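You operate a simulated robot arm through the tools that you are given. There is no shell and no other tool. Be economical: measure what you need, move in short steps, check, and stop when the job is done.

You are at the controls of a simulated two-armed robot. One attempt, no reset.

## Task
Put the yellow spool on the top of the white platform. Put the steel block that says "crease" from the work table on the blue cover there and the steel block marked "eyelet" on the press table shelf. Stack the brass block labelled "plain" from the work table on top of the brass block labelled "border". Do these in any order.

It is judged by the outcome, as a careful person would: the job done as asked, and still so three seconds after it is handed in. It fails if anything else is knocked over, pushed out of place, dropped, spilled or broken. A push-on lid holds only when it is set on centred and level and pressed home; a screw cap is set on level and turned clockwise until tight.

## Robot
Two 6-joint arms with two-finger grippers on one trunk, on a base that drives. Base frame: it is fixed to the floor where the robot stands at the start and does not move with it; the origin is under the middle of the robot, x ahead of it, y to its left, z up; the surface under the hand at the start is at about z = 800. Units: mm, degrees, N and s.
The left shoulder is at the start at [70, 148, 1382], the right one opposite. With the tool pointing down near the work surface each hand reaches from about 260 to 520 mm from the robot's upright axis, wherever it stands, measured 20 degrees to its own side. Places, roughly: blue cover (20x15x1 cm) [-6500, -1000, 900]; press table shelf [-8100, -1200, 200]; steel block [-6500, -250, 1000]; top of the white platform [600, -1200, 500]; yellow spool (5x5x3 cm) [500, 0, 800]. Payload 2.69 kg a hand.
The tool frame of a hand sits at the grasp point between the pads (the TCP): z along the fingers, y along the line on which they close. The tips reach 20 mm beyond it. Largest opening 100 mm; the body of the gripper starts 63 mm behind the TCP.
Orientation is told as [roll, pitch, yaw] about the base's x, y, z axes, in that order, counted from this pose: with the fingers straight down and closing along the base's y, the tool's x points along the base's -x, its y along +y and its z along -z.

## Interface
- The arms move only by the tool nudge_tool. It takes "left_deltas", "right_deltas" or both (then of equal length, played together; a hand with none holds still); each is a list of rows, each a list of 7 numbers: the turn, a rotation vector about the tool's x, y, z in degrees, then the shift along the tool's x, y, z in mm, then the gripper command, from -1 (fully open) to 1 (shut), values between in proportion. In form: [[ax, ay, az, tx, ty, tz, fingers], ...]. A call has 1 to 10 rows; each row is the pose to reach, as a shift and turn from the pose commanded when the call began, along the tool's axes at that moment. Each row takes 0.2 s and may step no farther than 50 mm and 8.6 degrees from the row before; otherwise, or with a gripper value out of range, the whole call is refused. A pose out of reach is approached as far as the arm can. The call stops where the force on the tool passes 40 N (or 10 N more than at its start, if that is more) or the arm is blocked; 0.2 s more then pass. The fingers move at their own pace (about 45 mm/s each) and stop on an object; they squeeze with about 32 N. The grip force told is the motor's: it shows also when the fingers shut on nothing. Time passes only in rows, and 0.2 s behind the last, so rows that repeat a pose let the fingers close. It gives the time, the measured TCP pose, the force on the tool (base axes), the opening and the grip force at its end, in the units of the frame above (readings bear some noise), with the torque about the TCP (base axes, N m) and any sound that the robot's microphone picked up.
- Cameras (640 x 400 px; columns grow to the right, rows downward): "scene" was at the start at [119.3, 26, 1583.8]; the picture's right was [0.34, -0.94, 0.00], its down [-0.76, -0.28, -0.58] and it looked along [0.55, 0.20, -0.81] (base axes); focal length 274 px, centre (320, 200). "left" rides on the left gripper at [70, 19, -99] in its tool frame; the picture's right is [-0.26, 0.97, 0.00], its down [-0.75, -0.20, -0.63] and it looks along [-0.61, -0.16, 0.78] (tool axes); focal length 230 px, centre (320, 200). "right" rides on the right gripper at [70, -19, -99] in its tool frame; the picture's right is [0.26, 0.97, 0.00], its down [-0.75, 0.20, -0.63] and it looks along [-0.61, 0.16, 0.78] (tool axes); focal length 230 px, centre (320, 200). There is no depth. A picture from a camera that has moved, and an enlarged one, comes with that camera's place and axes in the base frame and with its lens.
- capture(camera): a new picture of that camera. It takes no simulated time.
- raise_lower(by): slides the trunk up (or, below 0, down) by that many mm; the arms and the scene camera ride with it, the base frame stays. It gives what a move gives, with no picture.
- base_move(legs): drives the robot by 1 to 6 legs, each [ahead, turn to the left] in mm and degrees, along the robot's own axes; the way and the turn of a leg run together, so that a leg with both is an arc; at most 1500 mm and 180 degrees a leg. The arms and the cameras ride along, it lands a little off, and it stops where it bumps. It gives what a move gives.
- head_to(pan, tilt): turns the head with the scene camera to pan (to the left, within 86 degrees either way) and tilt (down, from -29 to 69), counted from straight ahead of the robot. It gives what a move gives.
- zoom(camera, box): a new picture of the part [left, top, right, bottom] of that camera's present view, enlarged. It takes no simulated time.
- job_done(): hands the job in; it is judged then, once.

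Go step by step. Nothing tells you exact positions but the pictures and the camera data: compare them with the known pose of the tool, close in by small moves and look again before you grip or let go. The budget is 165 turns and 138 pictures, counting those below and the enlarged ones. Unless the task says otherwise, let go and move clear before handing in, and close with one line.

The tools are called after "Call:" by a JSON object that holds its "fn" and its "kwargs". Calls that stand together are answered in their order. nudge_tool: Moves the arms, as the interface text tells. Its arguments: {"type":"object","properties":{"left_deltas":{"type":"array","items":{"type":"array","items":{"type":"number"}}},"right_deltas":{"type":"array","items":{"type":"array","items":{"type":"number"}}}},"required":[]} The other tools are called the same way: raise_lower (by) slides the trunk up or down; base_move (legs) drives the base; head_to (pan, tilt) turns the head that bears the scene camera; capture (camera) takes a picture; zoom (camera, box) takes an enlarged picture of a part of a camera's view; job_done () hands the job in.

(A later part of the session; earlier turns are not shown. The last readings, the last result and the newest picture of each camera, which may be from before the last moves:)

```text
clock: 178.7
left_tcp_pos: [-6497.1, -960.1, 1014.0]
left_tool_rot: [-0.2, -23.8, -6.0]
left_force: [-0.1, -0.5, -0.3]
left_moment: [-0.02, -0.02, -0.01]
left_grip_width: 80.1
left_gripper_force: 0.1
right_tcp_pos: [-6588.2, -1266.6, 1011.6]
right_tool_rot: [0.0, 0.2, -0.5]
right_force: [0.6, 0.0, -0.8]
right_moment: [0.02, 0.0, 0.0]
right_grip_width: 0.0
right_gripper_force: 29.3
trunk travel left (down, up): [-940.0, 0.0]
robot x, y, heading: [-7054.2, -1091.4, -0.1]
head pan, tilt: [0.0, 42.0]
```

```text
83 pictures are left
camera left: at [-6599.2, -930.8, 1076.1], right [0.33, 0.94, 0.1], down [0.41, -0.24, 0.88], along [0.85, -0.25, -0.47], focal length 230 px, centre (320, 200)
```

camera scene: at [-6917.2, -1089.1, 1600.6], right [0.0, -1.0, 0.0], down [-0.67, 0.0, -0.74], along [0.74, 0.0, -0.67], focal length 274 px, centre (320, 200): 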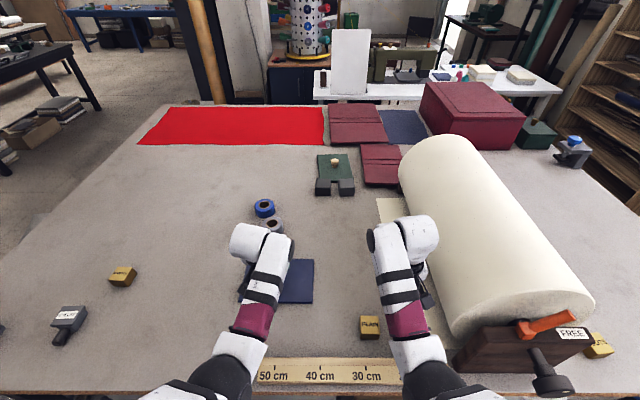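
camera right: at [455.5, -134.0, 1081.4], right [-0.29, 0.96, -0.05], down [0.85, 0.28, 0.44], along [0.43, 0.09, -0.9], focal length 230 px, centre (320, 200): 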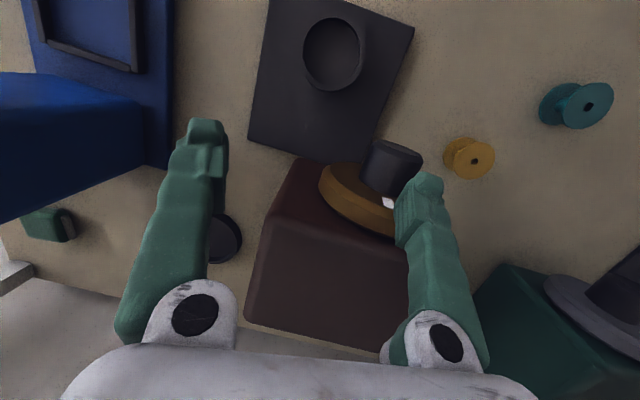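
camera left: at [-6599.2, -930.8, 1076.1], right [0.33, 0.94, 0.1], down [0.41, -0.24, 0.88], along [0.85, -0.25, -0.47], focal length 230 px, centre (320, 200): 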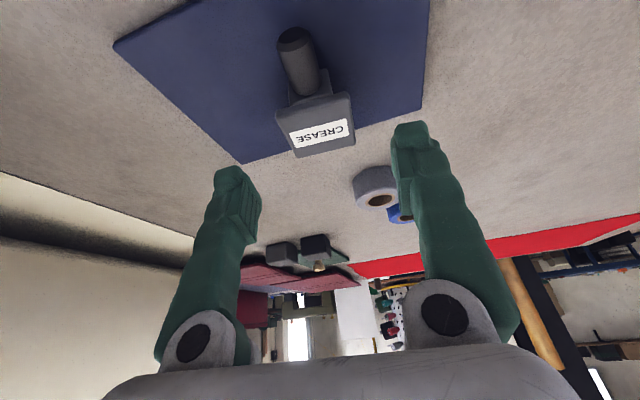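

CREASE is on the cover. PLAIN lies near the right hand now, so I'll look with the right camera.

Call:
{"fn": "nudge_tool", "kwargs": {"right_deltas": [[0, 0, 0, 20, 25, 0, 0], [0, 0, 0, 45, 50, 0, -0.6], [0, 0, 0, 45, 50, 0, -0.6]]}}

Call:
{"fn": "capture", "kwargs": {"camera": "right"}}

Call:
{"fn": "zoom", "kwargs": {"camera": "scene", "box": [300, 260, 460, 400]}}

```text
clock: 179.5
left_tcp_pos: [-6496.2, -962.6, 1014.9]
left_tool_rot: [0.1, -23.8, -6.1]
left_force: [-0.1, -0.7, -0.3]
left_moment: [0.03, -0.01, 0.0]
left_grip_width: 80.2
left_gripper_force: 0.0
right_tcp_pos: [-6611.7, -1287.6, 1022.7]
right_tool_rot: [-7.9, -2.9, -3.2]
right_force: [0.3, -0.6, -0.5]
right_moment: [0.0, 0.01, -0.01]
right_grip_width: 64.9
right_gripper_force: 0.1
trunk travel left (down, up): [-940.0, 0.0]
robot x, y, heading: [-7050.0, -1091.8, 0.0]
head pan, tilt: [0.0, 42.0]
stopped in row 3 (right hand): the arm was blocked; the commanded pose is now the measured one
```

```text
82 pictures are left
camera right: at [-6686.5, -1288.1, 1121.1], right [-0.2, 0.97, -0.15], down [0.73, 0.24, 0.63], along [0.65, 0.02, -0.76], focal length 230 px, centre (320, 200)
```

right: 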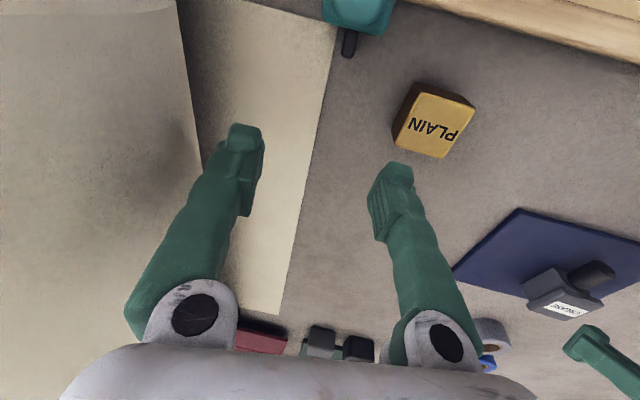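

```text
2.86 times, centred on (380, 330) of scene
camera zoom: at [-6916.9, -1092.4, 1600.5], right [0.0, -1.0, 0.0], down [-0.67, 0.0, -0.74], along [0.74, 0.0, -0.67], focal length 784 px, centre (149, -171)
```

zoom: 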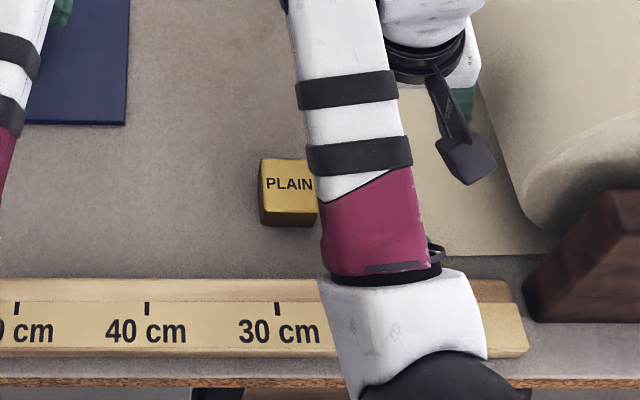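

The right arm is cramped here. I'll back up 65 mm and turn 5° left so PLAIN sits at a comfortable place for it, at about [-6629, -1208].

Call:
{"fn": "base_move", "kwargs": {"legs": [[-65, 0], [0, 5]]}}

```text
clock: 180.9
left_tcp_pos: [-6574.8, -917.3, 1015.8]
left_tool_rot: [0.2, -24.0, -1.2]
left_force: [-0.7, 0.6, 0.6]
left_moment: [0.0, -0.03, -0.03]
left_grip_width: 79.8
left_gripper_force: 0.2
right_tcp_pos: [-6665.6, -1251.4, 1020.9]
right_tool_rot: [-7.8, -2.8, 1.5]
right_force: [-0.9, -0.3, -1.5]
right_moment: [0.03, 0.0, 0.01]
right_grip_width: 79.9
right_gripper_force: 0.1
trunk travel left (down, up): [-940.0, 0.0]
robot x, y, heading: [-7116.8, -1090.0, 5.0]
head pan, tilt: [0.0, 42.0]
```

Call:
{"fn": "nudge_tool", "kwargs": {"right_deltas": [[-3, 1, 0.5, -15, 15, 15, -0.6], [-6, 2, 1, -30, 32, 28, -0.6], [-7.8, 2.8, 1.5, -37, 43, 40, -0.6], [-7.8, 2.8, 1.5, -37, 43, 40, -0.6]]}}

Call:
{"fn": "capture", "kwargs": {"camera": "right"}}

```text
clock: 181.9
left_tcp_pos: [-6574.3, -914.2, 1014.3]
left_tool_rot: [-0.1, -23.8, -1.1]
left_force: [-0.2, 0.0, 0.1]
left_moment: [-0.05, -0.03, 0.0]
left_grip_width: 79.8
left_gripper_force: 0.0
right_tcp_pos: [-6626.4, -1208.9, 977.4]
right_tool_rot: [-0.1, 0.0, -0.2]
right_force: [0.2, -0.2, -0.6]
right_moment: [-0.04, -0.01, 0.0]
right_grip_width: 79.8
right_gripper_force: 0.0
trunk travel left (down, up): [-940.0, 0.0]
robot x, y, heading: [-7117.3, -1092.1, 4.3]
head pan, tilt: [0.0, 42.0]
```

```text
80 pictures are left
camera right: at [-6695.6, -1227.7, 1077.6], right [-0.25, 0.97, 0.0], down [0.75, 0.2, 0.63], along [0.61, 0.16, -0.78], focal length 230 px, centre (320, 200)
```

right: 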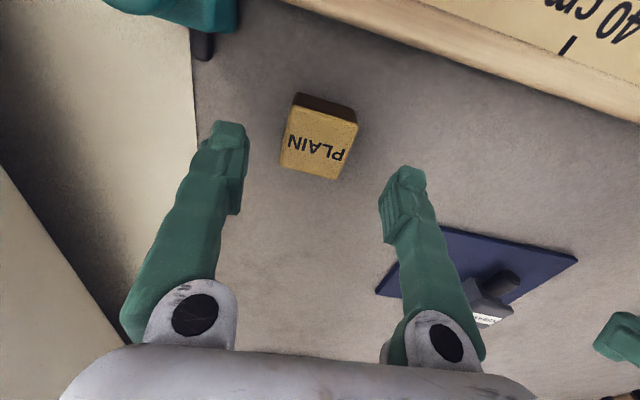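

Call:
{"fn": "nudge_tool", "kwargs": {"right_deltas": [[0, 0, 0, 4, -4, 18, -0.6], [0, 0, 0, 4, -4, 36, -0.6], [0, 0, 0, 4, -4, 51, -0.6], [0, 0, 0, 4, -4, 51, -0.6]]}}

Call:
{"fn": "capture", "kwargs": {"camera": "right"}}

```text
clock: 182.9
left_tcp_pos: [-6573.8, -915.7, 1014.4]
left_tool_rot: [-0.1, -23.8, -1.1]
left_force: [-0.2, 0.0, 0.0]
left_moment: [0.01, -0.02, 0.01]
left_grip_width: 80.0
left_gripper_force: 0.0
right_tcp_pos: [-6629.5, -1214.3, 927.2]
right_tool_rot: [-0.2, 0.0, -0.2]
right_force: [-0.4, -0.5, -0.3]
right_moment: [0.0, -0.02, 0.01]
right_grip_width: 79.9
right_gripper_force: 0.0
trunk travel left (down, up): [-940.0, 0.0]
robot x, y, heading: [-7117.5, -1092.6, 4.8]
head pan, tilt: [0.0, 42.0]
```

```text
79 pictures are left
camera right: at [-6699.6, -1232.4, 1027.6], right [-0.26, 0.97, 0.0], down [0.75, 0.2, 0.63], along [0.61, 0.16, -0.78], focal length 230 px, centre (320, 200)
```

right: 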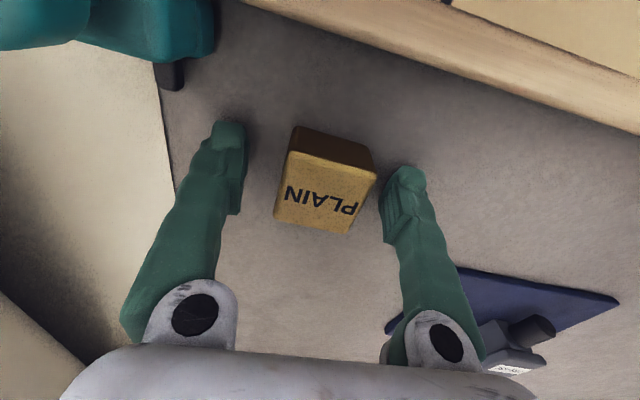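

Call:
{"fn": "nudge_tool", "kwargs": {"right_deltas": [[0, 0, 0, 0, 1, 0, 0], [0, 0, 0, 0, 1, 0, 1], [0, 0, 0, 0, 1, 0, 1], [0, 0, 0, 0, 1, 0, 1], [0, 0, 0, 0, 1, -10, 1], [0, 0, 0, 0, 1, -45, 1], [0, 0, 0, 0, 1, -65, 1], [0, 0, 0, 0, 1, -65, 1]]}}

Call:
{"fn": "capture", "kwargs": {"camera": "right"}}

```text
clock: 184.8
left_tcp_pos: [-6572.5, -915.2, 1015.0]
left_tool_rot: [-0.2, -23.8, -1.1]
left_force: [0.0, 0.7, 0.8]
left_moment: [-0.01, 0.01, 0.0]
left_grip_width: 80.2
left_gripper_force: 0.0
right_tcp_pos: [-6628.5, -1213.6, 991.7]
right_tool_rot: [-0.2, 0.0, -0.1]
right_force: [-0.5, -0.6, -6.0]
right_moment: [-0.03, -0.02, 0.03]
right_grip_width: 45.4
right_gripper_force: 32.0
trunk travel left (down, up): [-940.0, 0.0]
robot x, y, heading: [-7116.1, -1089.9, 4.6]
head pan, tilt: [0.0, 42.0]
```

```text
78 pictures are left
camera right: at [-6697.8, -1232.4, 1091.5], right [-0.26, 0.97, 0.0], down [0.75, 0.2, 0.63], along [0.61, 0.16, -0.78], focal length 230 px, centre (320, 200)
```

right: 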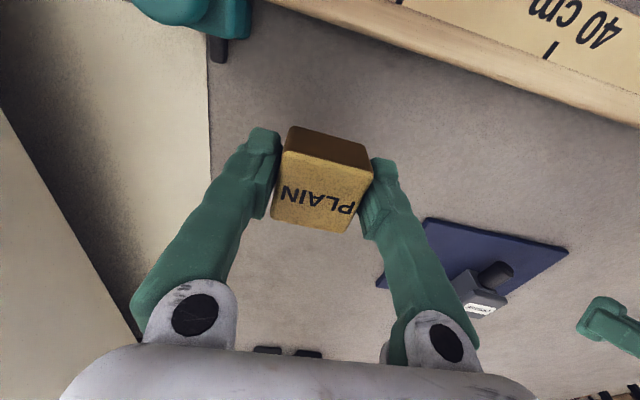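

PLAIN is held (0.6 kg, block about 27 mm tall). I'll back off and drive along the aisle to the brass BORDER block.

Call:
{"fn": "base_move", "kwargs": {"legs": [[-250, 0], [0, 85.4]]}}

Call:
{"fn": "base_move", "kwargs": {"legs": [[720, 0]]}}

```text
clock: 190.2
left_tcp_pos: [-7495.2, -553.9, 1014.4]
left_tool_rot: [-0.2, -23.8, 83.7]
left_force: [0.8, 0.0, 0.2]
left_moment: [0.01, -0.02, 0.01]
left_grip_width: 80.1
left_gripper_force: 0.1
right_tcp_pos: [-7201.8, -636.2, 990.2]
right_tool_rot: [-0.2, 0.0, 84.6]
right_force: [-0.1, -0.6, -4.9]
right_moment: [0.01, 0.01, 0.02]
right_grip_width: 44.9
right_gripper_force: 32.0
trunk travel left (down, up): [-940.0, 0.0]
robot x, y, heading: [-7371.2, -1110.0, 89.3]
head pan, tilt: [0.0, 42.0]
```

```text
clock: 194.2
left_tcp_pos: [-7497.3, 167.6, 1013.9]
left_tool_rot: [-0.1, -23.9, 84.2]
left_force: [-0.4, 0.4, -0.2]
left_moment: [0.04, 0.02, 0.01]
left_grip_width: 79.8
left_gripper_force: 0.1
right_tcp_pos: [-7203.5, 87.8, 992.0]
right_tool_rot: [-0.2, 0.0, 85.1]
right_force: [1.1, 0.2, -5.6]
right_moment: [-0.03, 0.0, 0.01]
right_grip_width: 44.9
right_gripper_force: 32.6
trunk travel left (down, up): [-940.0, 0.0]
robot x, y, heading: [-7369.1, -387.2, 89.9]
head pan, tilt: [0.0, 42.0]
```

Call:
{"fn": "base_move", "kwargs": {"legs": [[0, -88], [270, 0]]}}

Call:
{"fn": "capture", "kwargs": {"camera": "scene"}}

Call:
{"fn": "capture", "kwargs": {"camera": "right"}}

```text
clock: 199.8
left_tcp_pos: [-6551.6, -240.2, 1016.6]
left_tool_rot: [-0.1, -23.9, -4.7]
left_force: [-0.8, -0.4, 0.8]
left_moment: [0.02, -0.01, -0.02]
left_grip_width: 80.0
left_gripper_force: 0.1
right_tcp_pos: [-6625.6, -535.3, 991.1]
right_tool_rot: [-0.2, -0.1, -3.7]
right_force: [0.0, -0.8, -5.1]
right_moment: [-0.01, -0.02, 0.01]
right_grip_width: 44.9
right_gripper_force: 32.4
trunk travel left (down, up): [-940.0, 0.0]
robot x, y, heading: [-7103.4, -382.6, 1.0]
head pan, tilt: [0.0, 42.0]
```

```text
77 pictures are left
camera scene: at [-6971.2, -378.7, 1601.0], right [0.02, -1.0, 0.0], down [-0.67, -0.01, -0.74], along [0.74, 0.02, -0.67], focal length 274 px, centre (320, 200)
```

scene: 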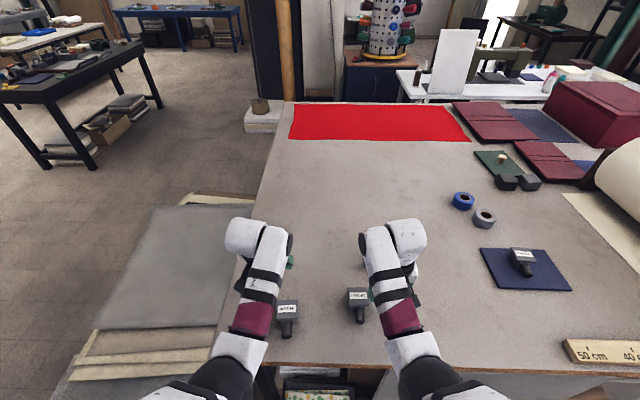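

```text
76 pictures are left
camera right: at [-6695.7, -549.6, 1092.6], right [-0.2, 0.98, 0.0], down [0.76, 0.15, 0.63], along [0.62, 0.12, -0.78], focal length 230 px, centre (320, 200)
```

right: 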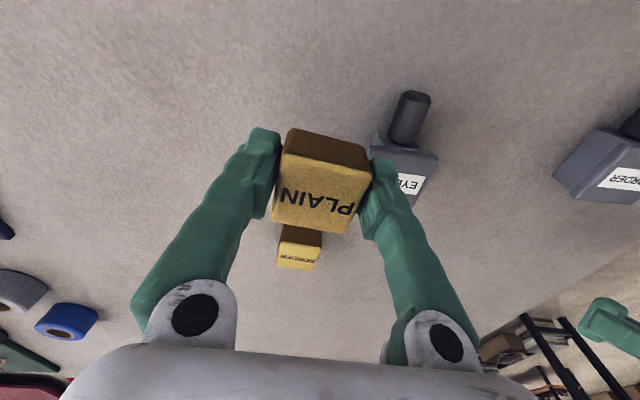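

Brass BORDER's top is centred at about [-6475, -532], nearly square to the base. I'll drive 60 mm closer and bring PLAIN over it, squaring the yaw.

Call:
{"fn": "base_move", "kwargs": {"legs": [[60, 0]]}}

Call:
{"fn": "nudge_tool", "kwargs": {"right_deltas": [[0, 0, -2, -25, 0, 0, 1], [0, 0, -4, -50, 0, 0, 1], [0, 0, -4.2, -75, 0, 0, 1], [0, 0, -4.2, -85, 0, 0, 1], [0, 0, -4.2, -85, 0, 0, 1]]}}

Call:
{"fn": "capture", "kwargs": {"camera": "right"}}

```text
clock: 200.8
left_tcp_pos: [-6485.9, -235.3, 1014.6]
left_tool_rot: [0.1, -23.9, -4.5]
left_force: [0.9, 0.7, -0.2]
left_moment: [0.01, 0.07, 0.02]
left_grip_width: 80.0
left_gripper_force: 0.0
right_tcp_pos: [-6561.9, -534.3, 989.0]
right_tool_rot: [-0.1, 0.2, -3.8]
right_force: [-0.1, 0.3, -5.9]
right_moment: [0.01, 0.05, 0.0]
right_grip_width: 45.2
right_gripper_force: 31.6
trunk travel left (down, up): [-940.0, 0.0]
robot x, y, heading: [-7041.1, -381.1, 1.0]
head pan, tilt: [0.0, 42.0]
```

```text
clock: 202.0
left_tcp_pos: [-6498.3, -235.2, 1021.7]
left_tool_rot: [0.4, -24.7, -4.4]
left_force: [0.2, -0.2, 0.7]
left_moment: [0.03, 0.0, 0.02]
left_grip_width: 79.8
left_gripper_force: 0.2
right_tcp_pos: [-6489.9, -540.3, 993.7]
right_tool_rot: [-0.1, -0.6, 0.3]
right_force: [0.3, -0.4, -5.2]
right_moment: [0.03, 0.02, -0.03]
right_grip_width: 44.9
right_gripper_force: 31.9
trunk travel left (down, up): [-940.0, 0.0]
robot x, y, heading: [-7040.0, -381.1, 1.3]
head pan, tilt: [0.0, 42.0]
```

```text
75 pictures are left
camera right: at [-6560.3, -559.3, 1094.3], right [-0.26, 0.96, 0.0], down [0.74, 0.21, 0.64], along [0.61, 0.16, -0.77], focal length 230 px, centre (320, 200)
```

right: 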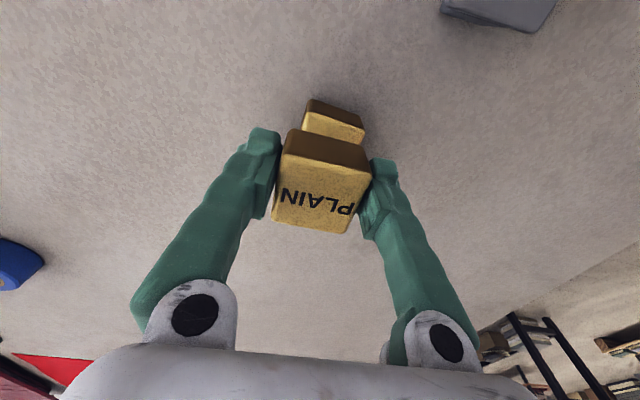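

Both hands shifted back and up slightly, as if the body had tipped by 0.8°. I'll look down in front of the base.

Call:
{"fn": "head_to", "kwargs": {"pan": 0, "tilt": 68}}

Call:
{"fn": "capture", "kwargs": {"camera": "scene"}}

```text
clock: 202.9
left_tcp_pos: [-6499.6, -235.8, 1023.1]
left_tool_rot: [0.3, -24.8, -4.5]
left_force: [0.5, 0.0, 0.3]
left_moment: [-0.01, -0.02, -0.02]
left_grip_width: 79.6
left_gripper_force: 0.1
right_tcp_pos: [-6490.0, -540.3, 994.8]
right_tool_rot: [-0.1, -0.4, 0.3]
right_force: [0.3, -0.8, -5.6]
right_moment: [0.01, 0.02, 0.0]
right_grip_width: 45.2
right_gripper_force: 32.0
trunk travel left (down, up): [-940.0, 0.0]
robot x, y, heading: [-7041.6, -381.1, 1.3]
head pan, tilt: [0.0, 68.0]
```

```text
74 pictures are left
camera scene: at [-6930.8, -377.9, 1568.0], right [0.02, -1.0, 0.0], down [-0.93, -0.02, -0.37], along [0.37, 0.01, -0.93], focal length 274 px, centre (320, 200)
```

scene: 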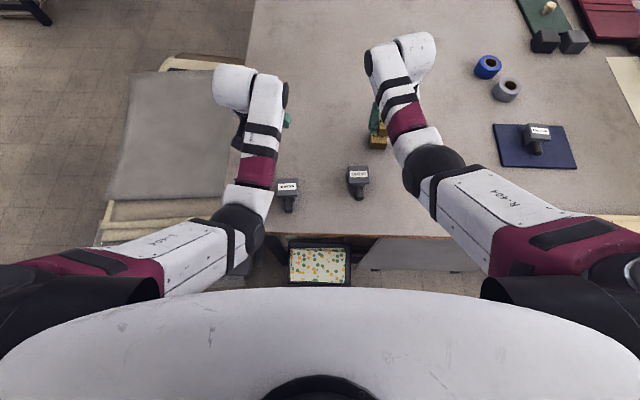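

A tray sticks out from under the table just ahead of the base; the base may be touching it. I'll back up 25 mm and see whether the tilt goes away.

Call:
{"fn": "base_move", "kwargs": {"legs": [[-25, 0]]}}

Call:
{"fn": "capture", "kwargs": {"camera": "scene"}}

```text
clock: 203.7
left_tcp_pos: [-6519.4, -235.5, 1020.4]
left_tool_rot: [0.4, -24.5, -4.5]
left_force: [0.5, -0.2, -0.5]
left_moment: [-0.01, 0.05, -0.01]
left_grip_width: 79.9
left_gripper_force: 0.0
right_tcp_pos: [-6511.5, -538.7, 991.7]
right_tool_rot: [-0.1, -0.4, 0.3]
right_force: [0.6, 0.5, -6.3]
right_moment: [-0.02, 0.06, 0.0]
right_grip_width: 45.0
right_gripper_force: 32.0
trunk travel left (down, up): [-940.0, 0.0]
robot x, y, heading: [-7063.1, -382.5, 1.0]
head pan, tilt: [0.0, 68.0]
```

```text
73 pictures are left
camera scene: at [-6949.1, -378.2, 1567.4], right [0.02, -1.0, 0.0], down [-0.93, -0.02, -0.37], along [0.37, 0.01, -0.93], focal length 274 px, centre (320, 200)
```

scene: 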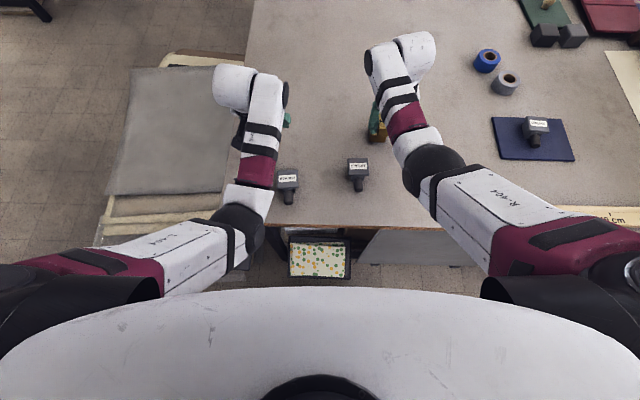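

Call:
{"fn": "base_move", "kwargs": {"legs": [[-60, 0]]}}

Call:
{"fn": "capture", "kwargs": {"camera": "scene"}}

```text
clock: 204.7
left_tcp_pos: [-6574.3, -236.0, 1014.3]
left_tool_rot: [0.3, -24.0, -4.3]
left_force: [0.9, -0.2, -0.8]
left_moment: [0.0, 0.03, 0.03]
left_grip_width: 79.9
left_gripper_force: 0.0
right_tcp_pos: [-6564.4, -540.9, 988.5]
right_tool_rot: [-0.2, 0.1, 0.3]
right_force: [1.2, 0.2, -6.3]
right_moment: [0.01, 0.13, -0.01]
right_grip_width: 44.9
right_gripper_force: 32.3
trunk travel left (down, up): [-940.0, 0.0]
robot x, y, heading: [-7122.9, -379.6, 1.2]
head pan, tilt: [0.0, 68.0]
```

```text
72 pictures are left
camera scene: at [-6998.8, -379.4, 1567.1], right [0.02, -1.0, 0.0], down [-0.93, -0.02, -0.36], along [0.36, 0.01, -0.93], focal length 274 px, centre (320, 200)
```

scene: 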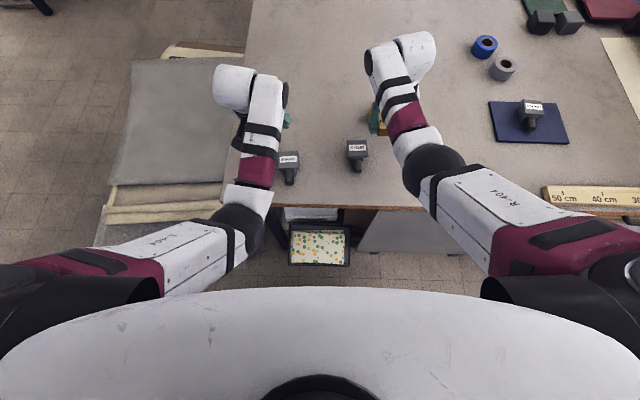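

The tilt is gone, so the base was touching something beyond x ≈ −7060; I'll stay farther back and gain reach by lowering the trunk while raising the hands.

Call:
{"fn": "base_move", "kwargs": {"legs": [[35, 0]]}}

Call:
{"fn": "nudge_tool", "kwargs": {"left_deltas": [[0, 0, 0, -8, 0, -18, -0.6], [0, 0, 0, -16, 0, -36, -0.6], [0, 0, 0, -20, 0, -46, -0.6], [0, 0, 0, -20, 0, -46, -0.6]], "right_deltas": [[0, 0, 0, 0, 0, -20, 1], [0, 0, 0, 0, 0, -40, 1], [0, 0, 0, 0, 0, -50, 1], [0, 0, 0, 0, 0, -50, 1]]}}

Call:
{"fn": "raise_lower", "kwargs": {"by": -60}}

Call:
{"fn": "nudge_tool", "kwargs": {"left_deltas": [[0, 0, 0, -8, 0, -18, -0.6], [0, 0, 0, -16, 0, -36, -0.6], [0, 0, 0, -24, 0, -55, -0.6], [0, 0, 0, -24, 0, -55, -0.6]], "right_deltas": [[0, 0, 0, 0, 0, -20, 1], [0, 0, 0, 0, 0, -40, 1], [0, 0, 0, 0, 0, -60, 1], [0, 0, 0, 0, 0, -60, 1]]}}

```text
clock: 205.6
left_tcp_pos: [-6547.9, -232.9, 1023.0]
left_tool_rot: [0.6, -25.0, -4.6]
left_force: [0.9, -0.5, -0.5]
left_moment: [0.02, -0.03, -0.01]
left_grip_width: 80.1
left_gripper_force: 0.1
right_tcp_pos: [-6539.9, -542.3, 993.6]
right_tool_rot: [-0.2, -0.4, 0.3]
right_force: [0.5, 0.1, -6.0]
right_moment: [0.0, 0.03, 0.02]
right_grip_width: 45.4
right_gripper_force: 31.6
trunk travel left (down, up): [-940.0, 0.0]
robot x, y, heading: [-7093.0, -384.6, 0.9]
head pan, tilt: [0.0, 68.0]
```

```text
clock: 206.6
left_tcp_pos: [-6550.0, -234.1, 1075.6]
left_tool_rot: [0.6, -25.2, -4.5]
left_force: [-0.2, 0.0, 0.6]
left_moment: [0.0, 0.02, 0.0]
left_grip_width: 79.9
left_gripper_force: 0.0
right_tcp_pos: [-6545.3, -540.7, 1044.0]
right_tool_rot: [0.1, -0.7, 0.3]
right_force: [0.5, 0.4, -4.7]
right_moment: [-0.01, 0.04, -0.01]
right_grip_width: 45.0
right_gripper_force: 32.8
trunk travel left (down, up): [-940.0, 0.0]
robot x, y, heading: [-7091.9, -379.5, 1.2]
head pan, tilt: [0.0, 68.0]
```

```text
clock: 207.6
left_tcp_pos: [-6552.2, -234.1, 1017.3]
left_tool_rot: [0.6, -25.1, -4.5]
left_force: [-0.3, -0.4, -0.1]
left_moment: [-0.02, -0.02, -0.03]
left_grip_width: 80.0
left_gripper_force: 0.1
right_tcp_pos: [-6544.4, -540.9, 985.4]
right_tool_rot: [0.0, -0.7, 0.4]
right_force: [0.1, -0.1, -6.2]
right_moment: [0.03, 0.03, 0.0]
right_grip_width: 45.0
right_gripper_force: 31.5
trunk travel left (down, up): [-880.0, 60.0]
robot x, y, heading: [-7090.0, -380.8, 1.2]
head pan, tilt: [0.0, 68.0]
```

```text
clock: 208.6
left_tcp_pos: [-6552.9, -232.9, 1076.0]
left_tool_rot: [0.5, -25.1, -4.4]
left_force: [-0.1, 0.3, -0.4]
left_moment: [0.0, 0.03, -0.03]
left_grip_width: 79.9
left_gripper_force: 0.0
right_tcp_pos: [-6532.0, -539.1, 1036.2]
right_tool_rot: [-0.2, -0.6, 0.4]
right_force: [0.0, -0.4, -5.8]
right_moment: [0.0, 0.01, -0.01]
right_grip_width: 45.2
right_gripper_force: 32.1
right hand out of reach, approached as far as the arm can: row 3, 4
trunk travel left (down, up): [-880.0, 60.0]
robot x, y, heading: [-7091.3, -379.8, 1.3]
head pan, tilt: [0.0, 68.0]
```

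Call:
{"fn": "nudge_tool", "kwargs": {"right_deltas": [[0, 0.6, 0, -15, 2, 15, 1], [0, 0.6, 0, -30, 4, 30, 1], [0, 0.6, 0, -42, 6, 45, 1], [0, 0.6, 0, -55, 8, 52, 1], [0, 0.6, 0, -55, 8, 52, 1]]}}

Call:
{"fn": "capture", "kwargs": {"camera": "right"}}

```text
clock: 209.8
left_tcp_pos: [-6551.7, -235.4, 1075.5]
left_tool_rot: [0.7, -25.1, -4.4]
left_force: [0.0, 1.3, -0.3]
left_moment: [-0.02, -0.02, 0.02]
left_grip_width: 80.0
left_gripper_force: 0.0
right_tcp_pos: [-6487.8, -536.1, 987.9]
right_tool_rot: [-0.1, -0.1, 0.3]
right_force: [0.0, 0.3, -6.3]
right_moment: [0.01, 0.02, -0.03]
right_grip_width: 45.4
right_gripper_force: 32.1
right hand out of reach, approached as far as the arm can: row 4, 5
trunk travel left (down, up): [-880.0, 60.0]
robot x, y, heading: [-7093.1, -384.4, 0.9]
head pan, tilt: [0.0, 68.0]
```

```text
71 pictures are left
camera right: at [-6557.5, -556.2, 1088.6], right [-0.26, 0.96, 0.0], down [0.75, 0.21, 0.63], along [0.61, 0.16, -0.78], focal length 230 px, centre (320, 200)
```

right: 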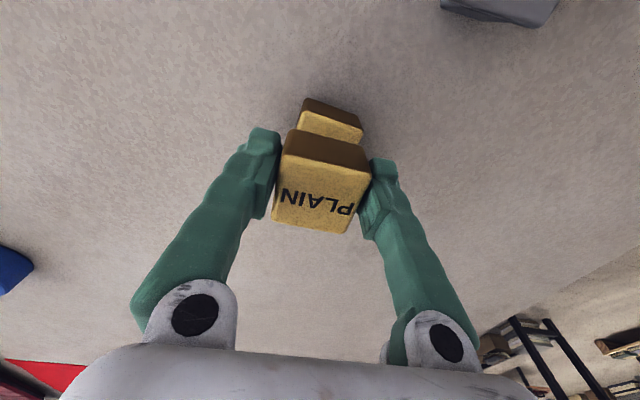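

PLAIN's near edge (x ≈ −6503, y −558…−515) lies right above BORDER's near edge (x ≈ −6504, y −556…−512). I'll shift 3 mm left and lower it with the trunk.

Call:
{"fn": "nudge_tool", "kwargs": {"right_deltas": [[0, 0, 0, 3, 3, 0, 1], [0, 0, 0, 3, 3, 0, 1]]}}

Call:
{"fn": "raise_lower", "kwargs": {"by": -22}}

Call:
{"fn": "capture", "kwargs": {"camera": "right"}}

```text
clock: 210.4
left_tcp_pos: [-6552.2, -233.3, 1076.2]
left_tool_rot: [0.6, -25.2, -4.5]
left_force: [-0.5, 0.8, 0.1]
left_moment: [-0.01, 0.01, -0.05]
left_grip_width: 79.9
left_gripper_force: 0.1
right_tcp_pos: [-6489.8, -533.8, 987.5]
right_tool_rot: [-0.1, -0.1, 0.4]
right_force: [-0.6, -0.6, -5.8]
right_moment: [0.03, 0.0, -0.01]
right_grip_width: 45.0
right_gripper_force: 32.2
trunk travel left (down, up): [-880.0, 60.0]
robot x, y, heading: [-7090.4, -382.0, 1.0]
head pan, tilt: [0.0, 68.0]
```

```text
clock: 211.0
left_tcp_pos: [-6552.8, -234.4, 1054.2]
left_tool_rot: [0.6, -25.1, -4.5]
left_force: [0.6, -0.7, 0.5]
left_moment: [-0.01, 0.0, 0.03]
left_grip_width: 79.9
left_gripper_force: 0.0
right_tcp_pos: [-6490.8, -535.3, 965.3]
right_tool_rot: [-0.1, 0.0, 0.3]
right_force: [0.3, -0.6, -4.9]
right_moment: [0.0, 0.01, -0.01]
right_grip_width: 44.8
right_gripper_force: 31.6
trunk travel left (down, up): [-858.0, 82.0]
robot x, y, heading: [-7092.5, -382.1, 1.1]
head pan, tilt: [0.0, 68.0]
```

```text
70 pictures are left
camera right: at [-6560.1, -553.1, 1066.0], right [-0.26, 0.96, 0.0], down [0.75, 0.21, 0.63], along [0.61, 0.16, -0.78], focal length 230 px, centre (320, 200)
```

right: 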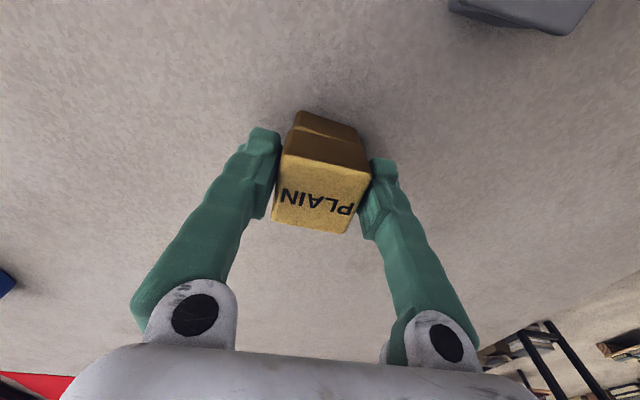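

Alignment looks good from the near side. I'll zoom in to check before the last few millimetres.

Call:
{"fn": "zoom", "kwargs": {"camera": "right", "box": [250, 90, 400, 240]}}

Call:
{"fn": "capture", "kwargs": {"camera": "scene"}}

```text
2.67 times, centred on (325, 165) of right
camera zoom: at [-6560.1, -553.1, 1066.0], right [-0.26, 0.96, 0.0], down [0.75, 0.21, 0.63], along [0.61, 0.16, -0.78], focal length 614 px, centre (307, 293)
```

zoom: 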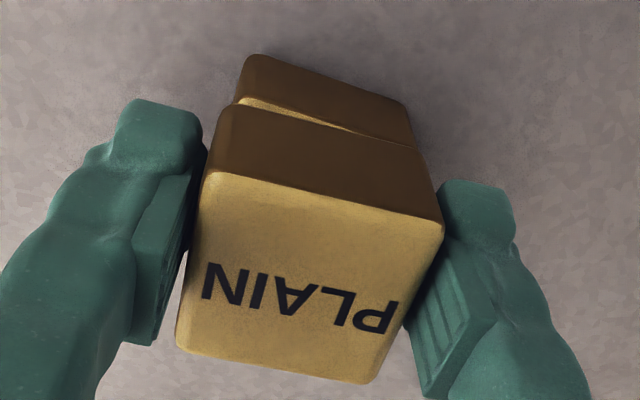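

```text
68 pictures are left
camera scene: at [-6980.8, -378.9, 1485.9], right [0.02, -1.0, 0.0], down [-0.93, -0.02, -0.37], along [0.37, 0.01, -0.93], focal length 274 px, centre (320, 200)
```

scene: 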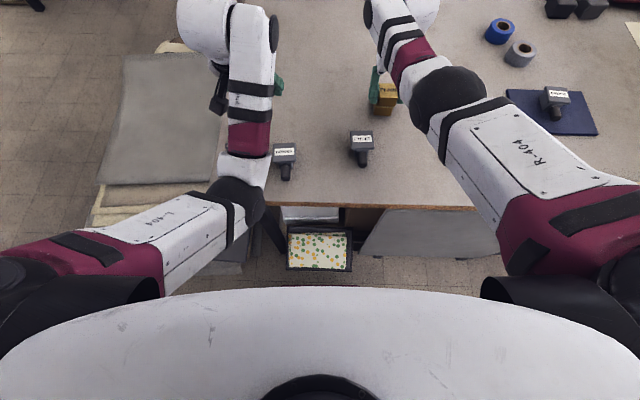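

It is within about 4 mm of BORDER, which is fine. I'll lower the rest in small steps, watching the force.

Call:
{"fn": "raise_lower", "kwargs": {"by": -9}}

```text
clock: 211.6
left_tcp_pos: [-6555.3, -232.4, 1046.4]
left_tool_rot: [0.6, -25.3, -4.5]
left_force: [0.4, 0.2, -0.1]
left_moment: [0.01, 0.02, -0.02]
left_grip_width: 80.3
left_gripper_force: 0.1
right_tcp_pos: [-6491.3, -533.3, 960.9]
right_tool_rot: [-0.3, -0.6, 0.3]
right_force: [1.4, -2.0, 17.6]
right_moment: [0.11, 0.3, 0.0]
right_grip_width: 45.0
right_gripper_force: 31.9
trunk travel left (down, up): [-849.0, 91.0]
robot x, y, heading: [-7090.0, -380.7, 1.1]
head pan, tilt: [0.0, 68.0]
```

Contact at TCP z ≈ 961. I'll ease off a little, check, then release.

Call:
{"fn": "raise_lower", "kwargs": {"by": 2}}

Call:
{"fn": "zoom", "kwargs": {"camera": "right", "box": [250, 90, 400, 240]}}

```text
clock: 212.1
left_tcp_pos: [-6553.3, -233.3, 1048.5]
left_tool_rot: [0.5, -25.3, -4.5]
left_force: [-0.1, 0.7, -0.6]
left_moment: [0.03, 0.03, 0.01]
left_grip_width: 79.9
left_gripper_force: 0.0
right_tcp_pos: [-6491.8, -533.8, 961.9]
right_tool_rot: [-0.1, -0.5, 0.3]
right_force: [8.5, -1.8, 17.2]
right_moment: [-0.05, 0.0, -0.02]
right_grip_width: 44.9
right_gripper_force: 32.1
trunk travel left (down, up): [-851.0, 89.0]
robot x, y, heading: [-7092.4, -382.9, 1.2]
head pan, tilt: [0.0, 68.0]
```

```text
2.67 times, centred on (325, 165) of right
camera zoom: at [-6561.8, -552.7, 1061.7], right [-0.26, 0.96, -0.01], down [0.74, 0.21, 0.64], along [0.61, 0.16, -0.77], focal length 614 px, centre (307, 293)
```

zoom: 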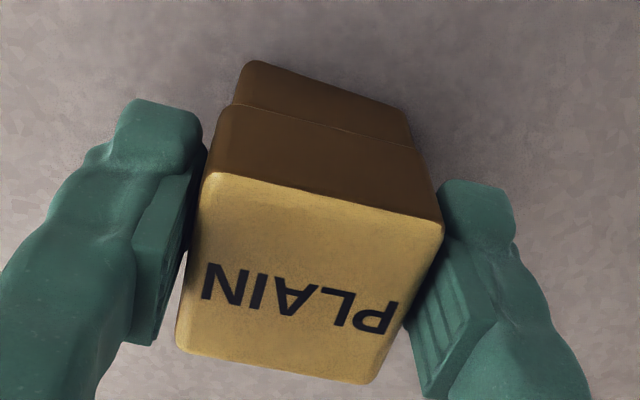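

Call:
{"fn": "nudge_tool", "kwargs": {"right_deltas": [[0, 0, 0, 0, 0, 0, 0.05], [0, 0, 0, 0, 0, 0, -0.2], [0, 0, 0, 0, 0, 0, -0.4], [0, 0, 0, 0, 0, 0, -0.4]]}}

Call:
{"fn": "raise_lower", "kwargs": {"by": 60}}

Call:
{"fn": "capture", "kwargs": {"camera": "right"}}

```text
clock: 213.1
left_tcp_pos: [-6553.6, -232.9, 1046.5]
left_tool_rot: [0.6, -25.1, -4.4]
left_force: [0.0, 0.2, -0.4]
left_moment: [-0.01, 0.04, 0.01]
left_grip_width: 80.2
left_gripper_force: 0.0
right_tcp_pos: [-6490.9, -533.2, 958.3]
right_tool_rot: [-0.1, -0.1, 0.3]
right_force: [-0.2, 0.1, -0.1]
right_moment: [0.0, 0.03, -0.01]
right_grip_width: 69.9
right_gripper_force: 0.0
trunk travel left (down, up): [-851.0, 89.0]
robot x, y, heading: [-7086.8, -381.6, 1.1]
head pan, tilt: [0.0, 68.0]
```

```text
clock: 214.1
left_tcp_pos: [-6553.6, -234.5, 1107.0]
left_tool_rot: [0.7, -25.2, -4.5]
left_force: [-0.2, 0.4, 0.1]
left_moment: [0.01, 0.0, 0.0]
left_grip_width: 80.1
left_gripper_force: 0.1
right_tcp_pos: [-6492.1, -533.9, 1019.9]
right_tool_rot: [-0.1, -0.2, 0.3]
right_force: [-0.6, 0.7, 0.3]
right_moment: [0.01, 0.01, -0.01]
right_grip_width: 69.9
right_gripper_force: 0.2
trunk travel left (down, up): [-911.0, 29.0]
robot x, y, heading: [-7089.1, -380.6, 1.0]
head pan, tilt: [0.0, 68.0]
```

```text
66 pictures are left
camera right: at [-6561.1, -552.9, 1119.8], right [-0.26, 0.96, 0.0], down [0.75, 0.21, 0.63], along [0.61, 0.16, -0.78], focal length 230 px, centre (320, 200)
```

right: 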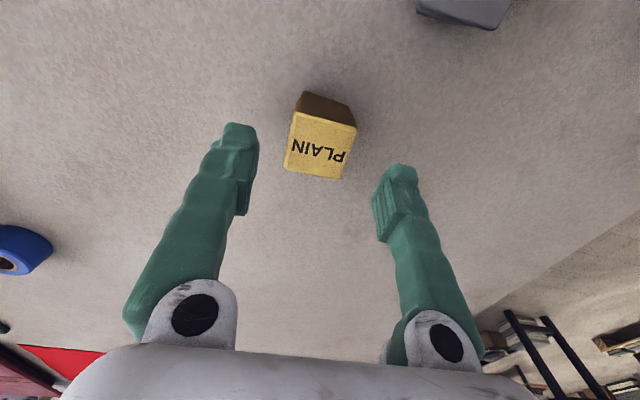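

PLAIN is stacked neatly on BORDER. Next is EYELET for the left hand: I'll back off and shift to y ≈ −650.

Call:
{"fn": "base_move", "kwargs": {"legs": [[-150, 0], [0, -60], [300, 0], [0, 59]]}}

Call:
{"fn": "head_to", "kwargs": {"pan": 15, "tilt": 55}}

Call:
{"fn": "capture", "kwargs": {"camera": "scene"}}

Call:
{"fn": "capture", "kwargs": {"camera": "left"}}

```text
clock: 216.3
left_tcp_pos: [-6689.3, -312.6, 1109.9]
left_tool_rot: [0.4, -25.4, -12.7]
left_force: [1.0, -0.4, -0.1]
left_moment: [-0.02, 0.05, -0.03]
left_grip_width: 80.1
left_gripper_force: 0.1
right_tcp_pos: [-6662.3, -621.3, 1019.0]
right_tool_rot: [-0.4, -0.2, -8.1]
right_force: [0.5, 0.1, 0.1]
right_moment: [-0.02, 0.02, 0.0]
right_grip_width: 70.0
right_gripper_force: 0.1
trunk travel left (down, up): [-911.0, 29.0]
robot x, y, heading: [-7240.5, -388.3, -7.0]
head pan, tilt: [0.0, 68.0]
stopped in leg 2: the robot was blocked; the commanded pose is now the measured one
```

```text
clock: 217.1
left_tcp_pos: [-6695.9, -317.7, 1113.0]
left_tool_rot: [0.7, -25.9, -12.8]
left_force: [0.2, -0.4, 0.5]
left_moment: [0.02, 0.01, 0.0]
left_grip_width: 80.1
left_gripper_force: 0.2
right_tcp_pos: [-6669.6, -622.9, 1021.2]
right_tool_rot: [-0.1, -0.4, -8.2]
right_force: [-0.5, -0.4, 0.4]
right_moment: [-0.01, -0.03, 0.02]
right_grip_width: 69.9
right_gripper_force: 0.1
trunk travel left (down, up): [-911.0, 29.0]
robot x, y, heading: [-7238.0, -384.5, -7.1]
head pan, tilt: [15.0, 55.0]
```

```text
65 pictures are left
camera scene: at [-7115.0, -381.1, 1553.7], right [0.14, -0.99, 0.0], down [-0.81, -0.11, -0.57], along [0.57, 0.08, -0.82], focal length 274 px, centre (320, 200)
```

scene: 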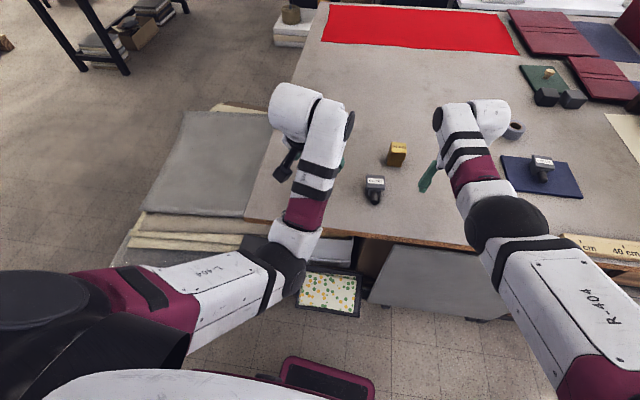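

```text
64 pictures are left
camera left: at [-6797.4, -274.8, 1170.4], right [0.44, 0.89, 0.12], down [0.35, -0.29, 0.89], along [0.83, -0.35, -0.44], focal length 230 px, centre (320, 200)
```

left: 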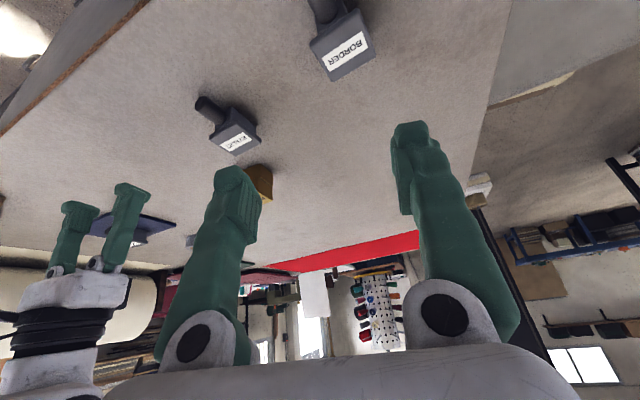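

The turn stopped for no visible reason, as before; last time simply repeating it worked, so I'll retry in smaller legs.

Call:
{"fn": "base_move", "kwargs": {"legs": [[0, -25]]}}

```text
clock: 218.8
left_tcp_pos: [-6717.9, -546.0, 1110.8]
left_tool_rot: [0.6, -25.7, -37.6]
left_force: [-0.6, -0.8, 0.1]
left_moment: [-0.01, 0.01, 0.0]
left_grip_width: 80.1
left_gripper_force: 0.0
right_tcp_pos: [-6822.3, -837.7, 1022.8]
right_tool_rot: [-0.3, -0.6, -33.0]
right_force: [0.4, -0.1, -0.7]
right_moment: [-0.03, 0.02, 0.01]
right_grip_width: 70.1
right_gripper_force: 0.1
trunk travel left (down, up): [-911.0, 29.0]
robot x, y, heading: [-7238.5, -385.3, -31.9]
head pan, tilt: [15.0, 55.0]
```

Call:
{"fn": "base_move", "kwargs": {"legs": [[0, -29]]}}

Call:
{"fn": "base_move", "kwargs": {"legs": [[300, 0]]}}

Call:
{"fn": "base_move", "kwargs": {"legs": [[0, 58]]}}

Call:
{"fn": "capture", "kwargs": {"camera": "left"}}

```text
clock: 220.6
left_tcp_pos: [-6859.3, -777.2, 1112.9]
left_tool_rot: [0.7, -25.8, -66.2]
left_force: [-0.4, 0.7, -0.7]
left_moment: [0.0, 0.01, 0.0]
left_grip_width: 80.0
left_gripper_force: 0.1
right_tcp_pos: [-7090.3, -982.0, 1022.8]
right_tool_rot: [-0.4, -0.5, -61.7]
right_force: [-0.1, 0.4, 0.5]
right_moment: [0.01, 0.04, 0.0]
right_grip_width: 69.9
right_gripper_force: 0.0
trunk travel left (down, up): [-911.0, 29.0]
robot x, y, heading: [-7238.8, -386.7, -60.1]
head pan, tilt: [15.0, 55.0]
```

```text
clock: 222.7
left_tcp_pos: [-6712.8, -1037.0, 1113.1]
left_tool_rot: [0.7, -26.0, -66.4]
left_force: [-0.1, 0.0, -0.3]
left_moment: [0.01, 0.02, 0.02]
left_grip_width: 80.1
left_gripper_force: 0.1
right_tcp_pos: [-6945.3, -1241.9, 1023.7]
right_tool_rot: [-0.2, -0.7, -61.8]
right_force: [-0.4, -0.3, 0.7]
right_moment: [-0.02, -0.03, 0.0]
right_grip_width: 70.0
right_gripper_force: 0.1
trunk travel left (down, up): [-911.0, 29.0]
robot x, y, heading: [-7089.9, -650.5, -60.1]
head pan, tilt: [15.0, 55.0]
```

```text
clock: 225.6
left_tcp_pos: [-6554.2, -542.2, 1112.5]
left_tool_rot: [0.8, -25.7, -9.0]
left_force: [-0.2, -1.2, -0.2]
left_moment: [0.01, 0.02, -0.02]
left_grip_width: 79.9
left_gripper_force: 0.0
right_tcp_pos: [-6508.7, -847.9, 1022.0]
right_tool_rot: [-0.2, -0.4, -4.4]
right_force: [-0.4, -0.6, 0.2]
right_moment: [-0.03, 0.0, 0.01]
right_grip_width: 69.9
right_gripper_force: 0.0
trunk travel left (down, up): [-911.0, 29.0]
robot x, y, heading: [-7090.8, -645.5, -3.4]
head pan, tilt: [15.0, 55.0]
```

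```text
63 pictures are left
camera left: at [-6658.4, -508.1, 1170.8], right [0.38, 0.92, 0.12], down [0.36, -0.27, 0.89], along [0.85, -0.29, -0.44], focal length 230 px, centre (320, 200)
```

left: 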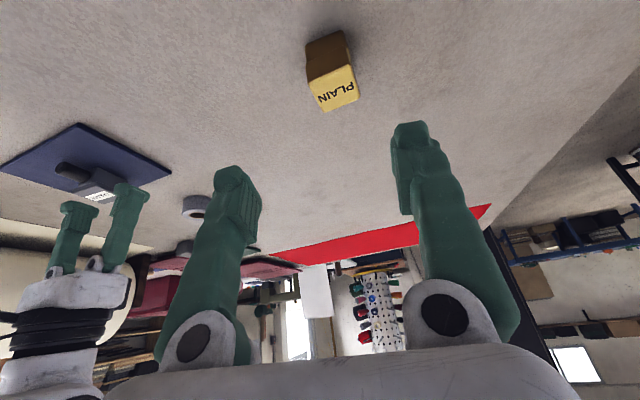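

The stack stands firmly. EYELET lies behind it and toward me, so I'll bring the left hand back, left and down to above it.

Call:
{"fn": "nudge_tool", "kwargs": {"left_deltas": [[0, 0, 0, 30, 15, 0, -1], [0, 0, 0, 55, 30, 15, -1], [0, 0, 0, 80, 42, 38, -1], [0, 0, 0, 107, 52, 61, -1], [0, 0, 0, 107, 52, 61, -1]]}}

Call:
{"fn": "capture", "kwargs": {"camera": "left"}}

```text
clock: 226.8
left_tcp_pos: [-6615.3, -476.7, 1012.5]
left_tool_rot: [1.1, -25.8, -9.1]
left_force: [0.3, 0.5, 0.1]
left_moment: [-0.01, 0.0, -0.02]
left_grip_width: 99.7
left_gripper_force: 0.1
right_tcp_pos: [-6509.5, -847.3, 1021.3]
right_tool_rot: [-0.2, -0.5, -4.5]
right_force: [0.5, 0.8, -0.6]
right_moment: [0.03, 0.0, -0.01]
right_grip_width: 69.8
right_gripper_force: 0.0
trunk travel left (down, up): [-911.0, 29.0]
robot x, y, heading: [-7088.5, -645.1, -3.1]
head pan, tilt: [15.0, 55.0]
```

```text
62 pictures are left
camera left: at [-6719.0, -442.7, 1070.0], right [0.38, 0.92, 0.13], down [0.36, -0.27, 0.89], along [0.85, -0.29, -0.44], focal length 230 px, centre (320, 200)
```

left: 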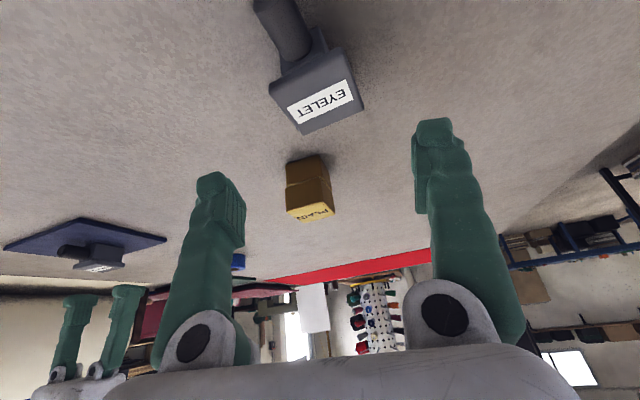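

Call:
{"fn": "nudge_tool", "kwargs": {"left_deltas": [[-1.9, 0, -4, 7, 4, 17, -1], [-3.5, 0, -7.5, 15, 7, 34, -1], [-3.5, 0, -7.5, 15, 7, 34, -1]]}}

Call:
{"fn": "capture", "kwargs": {"camera": "left"}}

```text
clock: 227.6
left_tcp_pos: [-6611.7, -466.9, 974.2]
left_tool_rot: [1.3, -26.1, -1.1]
left_force: [0.3, -0.7, -1.1]
left_moment: [-0.02, 0.0, 0.01]
left_grip_width: 100.3
left_gripper_force: 0.1
right_tcp_pos: [-6509.1, -847.2, 1021.6]
right_tool_rot: [-0.2, -0.5, -4.5]
right_force: [-0.2, -0.7, 0.6]
right_moment: [0.0, -0.02, -0.03]
right_grip_width: 70.1
right_gripper_force: 0.1
trunk travel left (down, up): [-911.0, 29.0]
robot x, y, heading: [-7090.8, -647.3, -3.5]
head pan, tilt: [15.0, 55.0]
```

```text
61 pictures are left
camera left: at [-6720.0, -448.2, 1032.5], right [0.24, 0.96, 0.13], down [0.4, -0.22, 0.89], along [0.89, -0.16, -0.44], focal length 230 px, centre (320, 200)
```

left: 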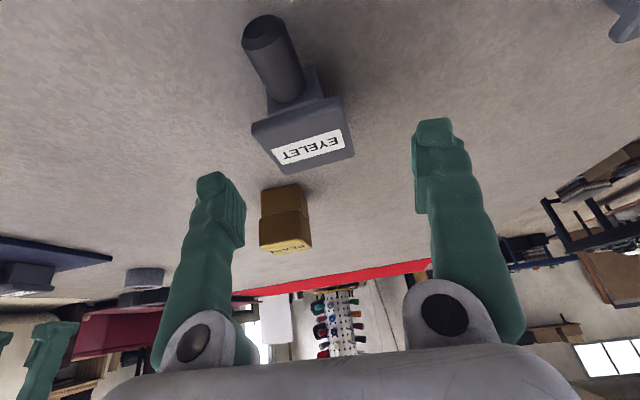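

This matches the CREASE view just before its grasp, so I'll descend the same way.

Call:
{"fn": "nudge_tool", "kwargs": {"left_deltas": [[0, 0, 0, 8, -2, 14, -1], [0, 0, 0, 15, -2, 28, -1], [0, 0, 0, 21, -2, 42, -1], [0, 0, 0, 21, -2, 42, -1]]}}

Call:
{"fn": "capture", "kwargs": {"camera": "left"}}

```text
clock: 228.6
left_tcp_pos: [-6615.8, -472.0, 924.8]
left_tool_rot: [0.5, -25.8, -0.7]
left_force: [-0.8, 0.0, 0.3]
left_moment: [0.01, 0.0, 0.02]
left_grip_width: 100.3
left_gripper_force: 0.1
right_tcp_pos: [-6509.0, -847.0, 1021.4]
right_tool_rot: [-0.3, -0.5, -4.5]
right_force: [0.4, -0.4, 0.7]
right_moment: [0.0, -0.01, -0.01]
right_grip_width: 70.2
right_gripper_force: 0.0
trunk travel left (down, up): [-911.0, 29.0]
robot x, y, heading: [-7094.7, -644.1, -3.3]
head pan, tilt: [15.0, 55.0]
```

```text
60 pictures are left
camera left: at [-6722.8, -453.6, 984.2], right [0.24, 0.96, 0.12], down [0.4, -0.21, 0.89], along [0.88, -0.17, -0.44], focal length 230 px, centre (320, 200)
```

left: 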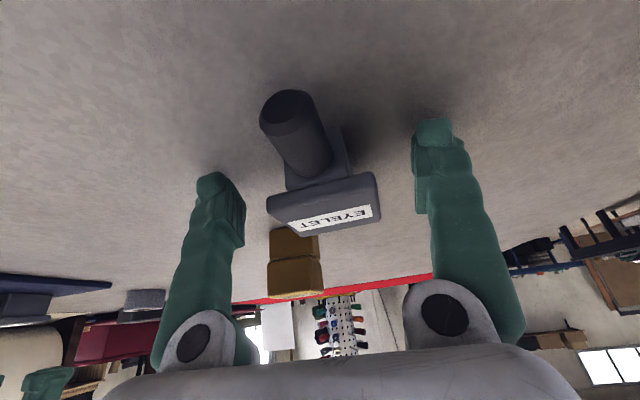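

Call:
{"fn": "nudge_tool", "kwargs": {"left_deltas": [[0, 0, 0, 0, 0, 0, 0], [0, 0, 0, 0, 0, 0, 1], [0, 0, 0, 0, 0, 0, 1], [0, 0, 0, 0, 0, 0, 1], [0, 0, 0, -4, 0, -9, 1], [0, 0, 0, -20, 0, -40, 1], [0, 0, 0, -35, 0, -72, 1], [0, 0, 0, -35, 0, -72, 1]]}}

Call:
{"fn": "capture", "kwargs": {"camera": "left"}}

```text
clock: 230.4
left_tcp_pos: [-6617.2, -461.8, 1002.7]
left_tool_rot: [2.0, -25.2, -0.9]
left_force: [-0.8, 0.3, -4.3]
left_moment: [0.01, 0.06, 0.0]
left_grip_width: 50.7
left_gripper_force: 31.7
right_tcp_pos: [-6507.5, -847.2, 1020.8]
right_tool_rot: [-0.2, -0.5, -4.4]
right_force: [-0.4, -0.2, -0.1]
right_moment: [0.02, -0.04, -0.01]
right_grip_width: 70.1
right_gripper_force: 0.1
trunk travel left (down, up): [-911.0, 29.0]
robot x, y, heading: [-7088.7, -645.4, -3.4]
head pan, tilt: [15.0, 55.0]
```

```text
59 pictures are left
camera left: at [-6724.3, -443.7, 1062.3], right [0.23, 0.96, 0.14], down [0.41, -0.23, 0.88], along [0.88, -0.15, -0.45], focal length 230 px, centre (320, 200)
```

left: 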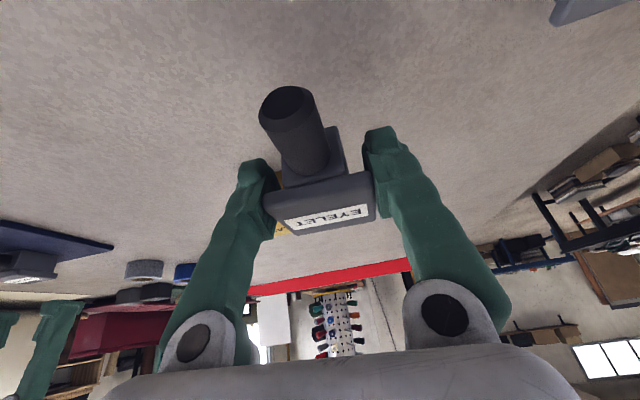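

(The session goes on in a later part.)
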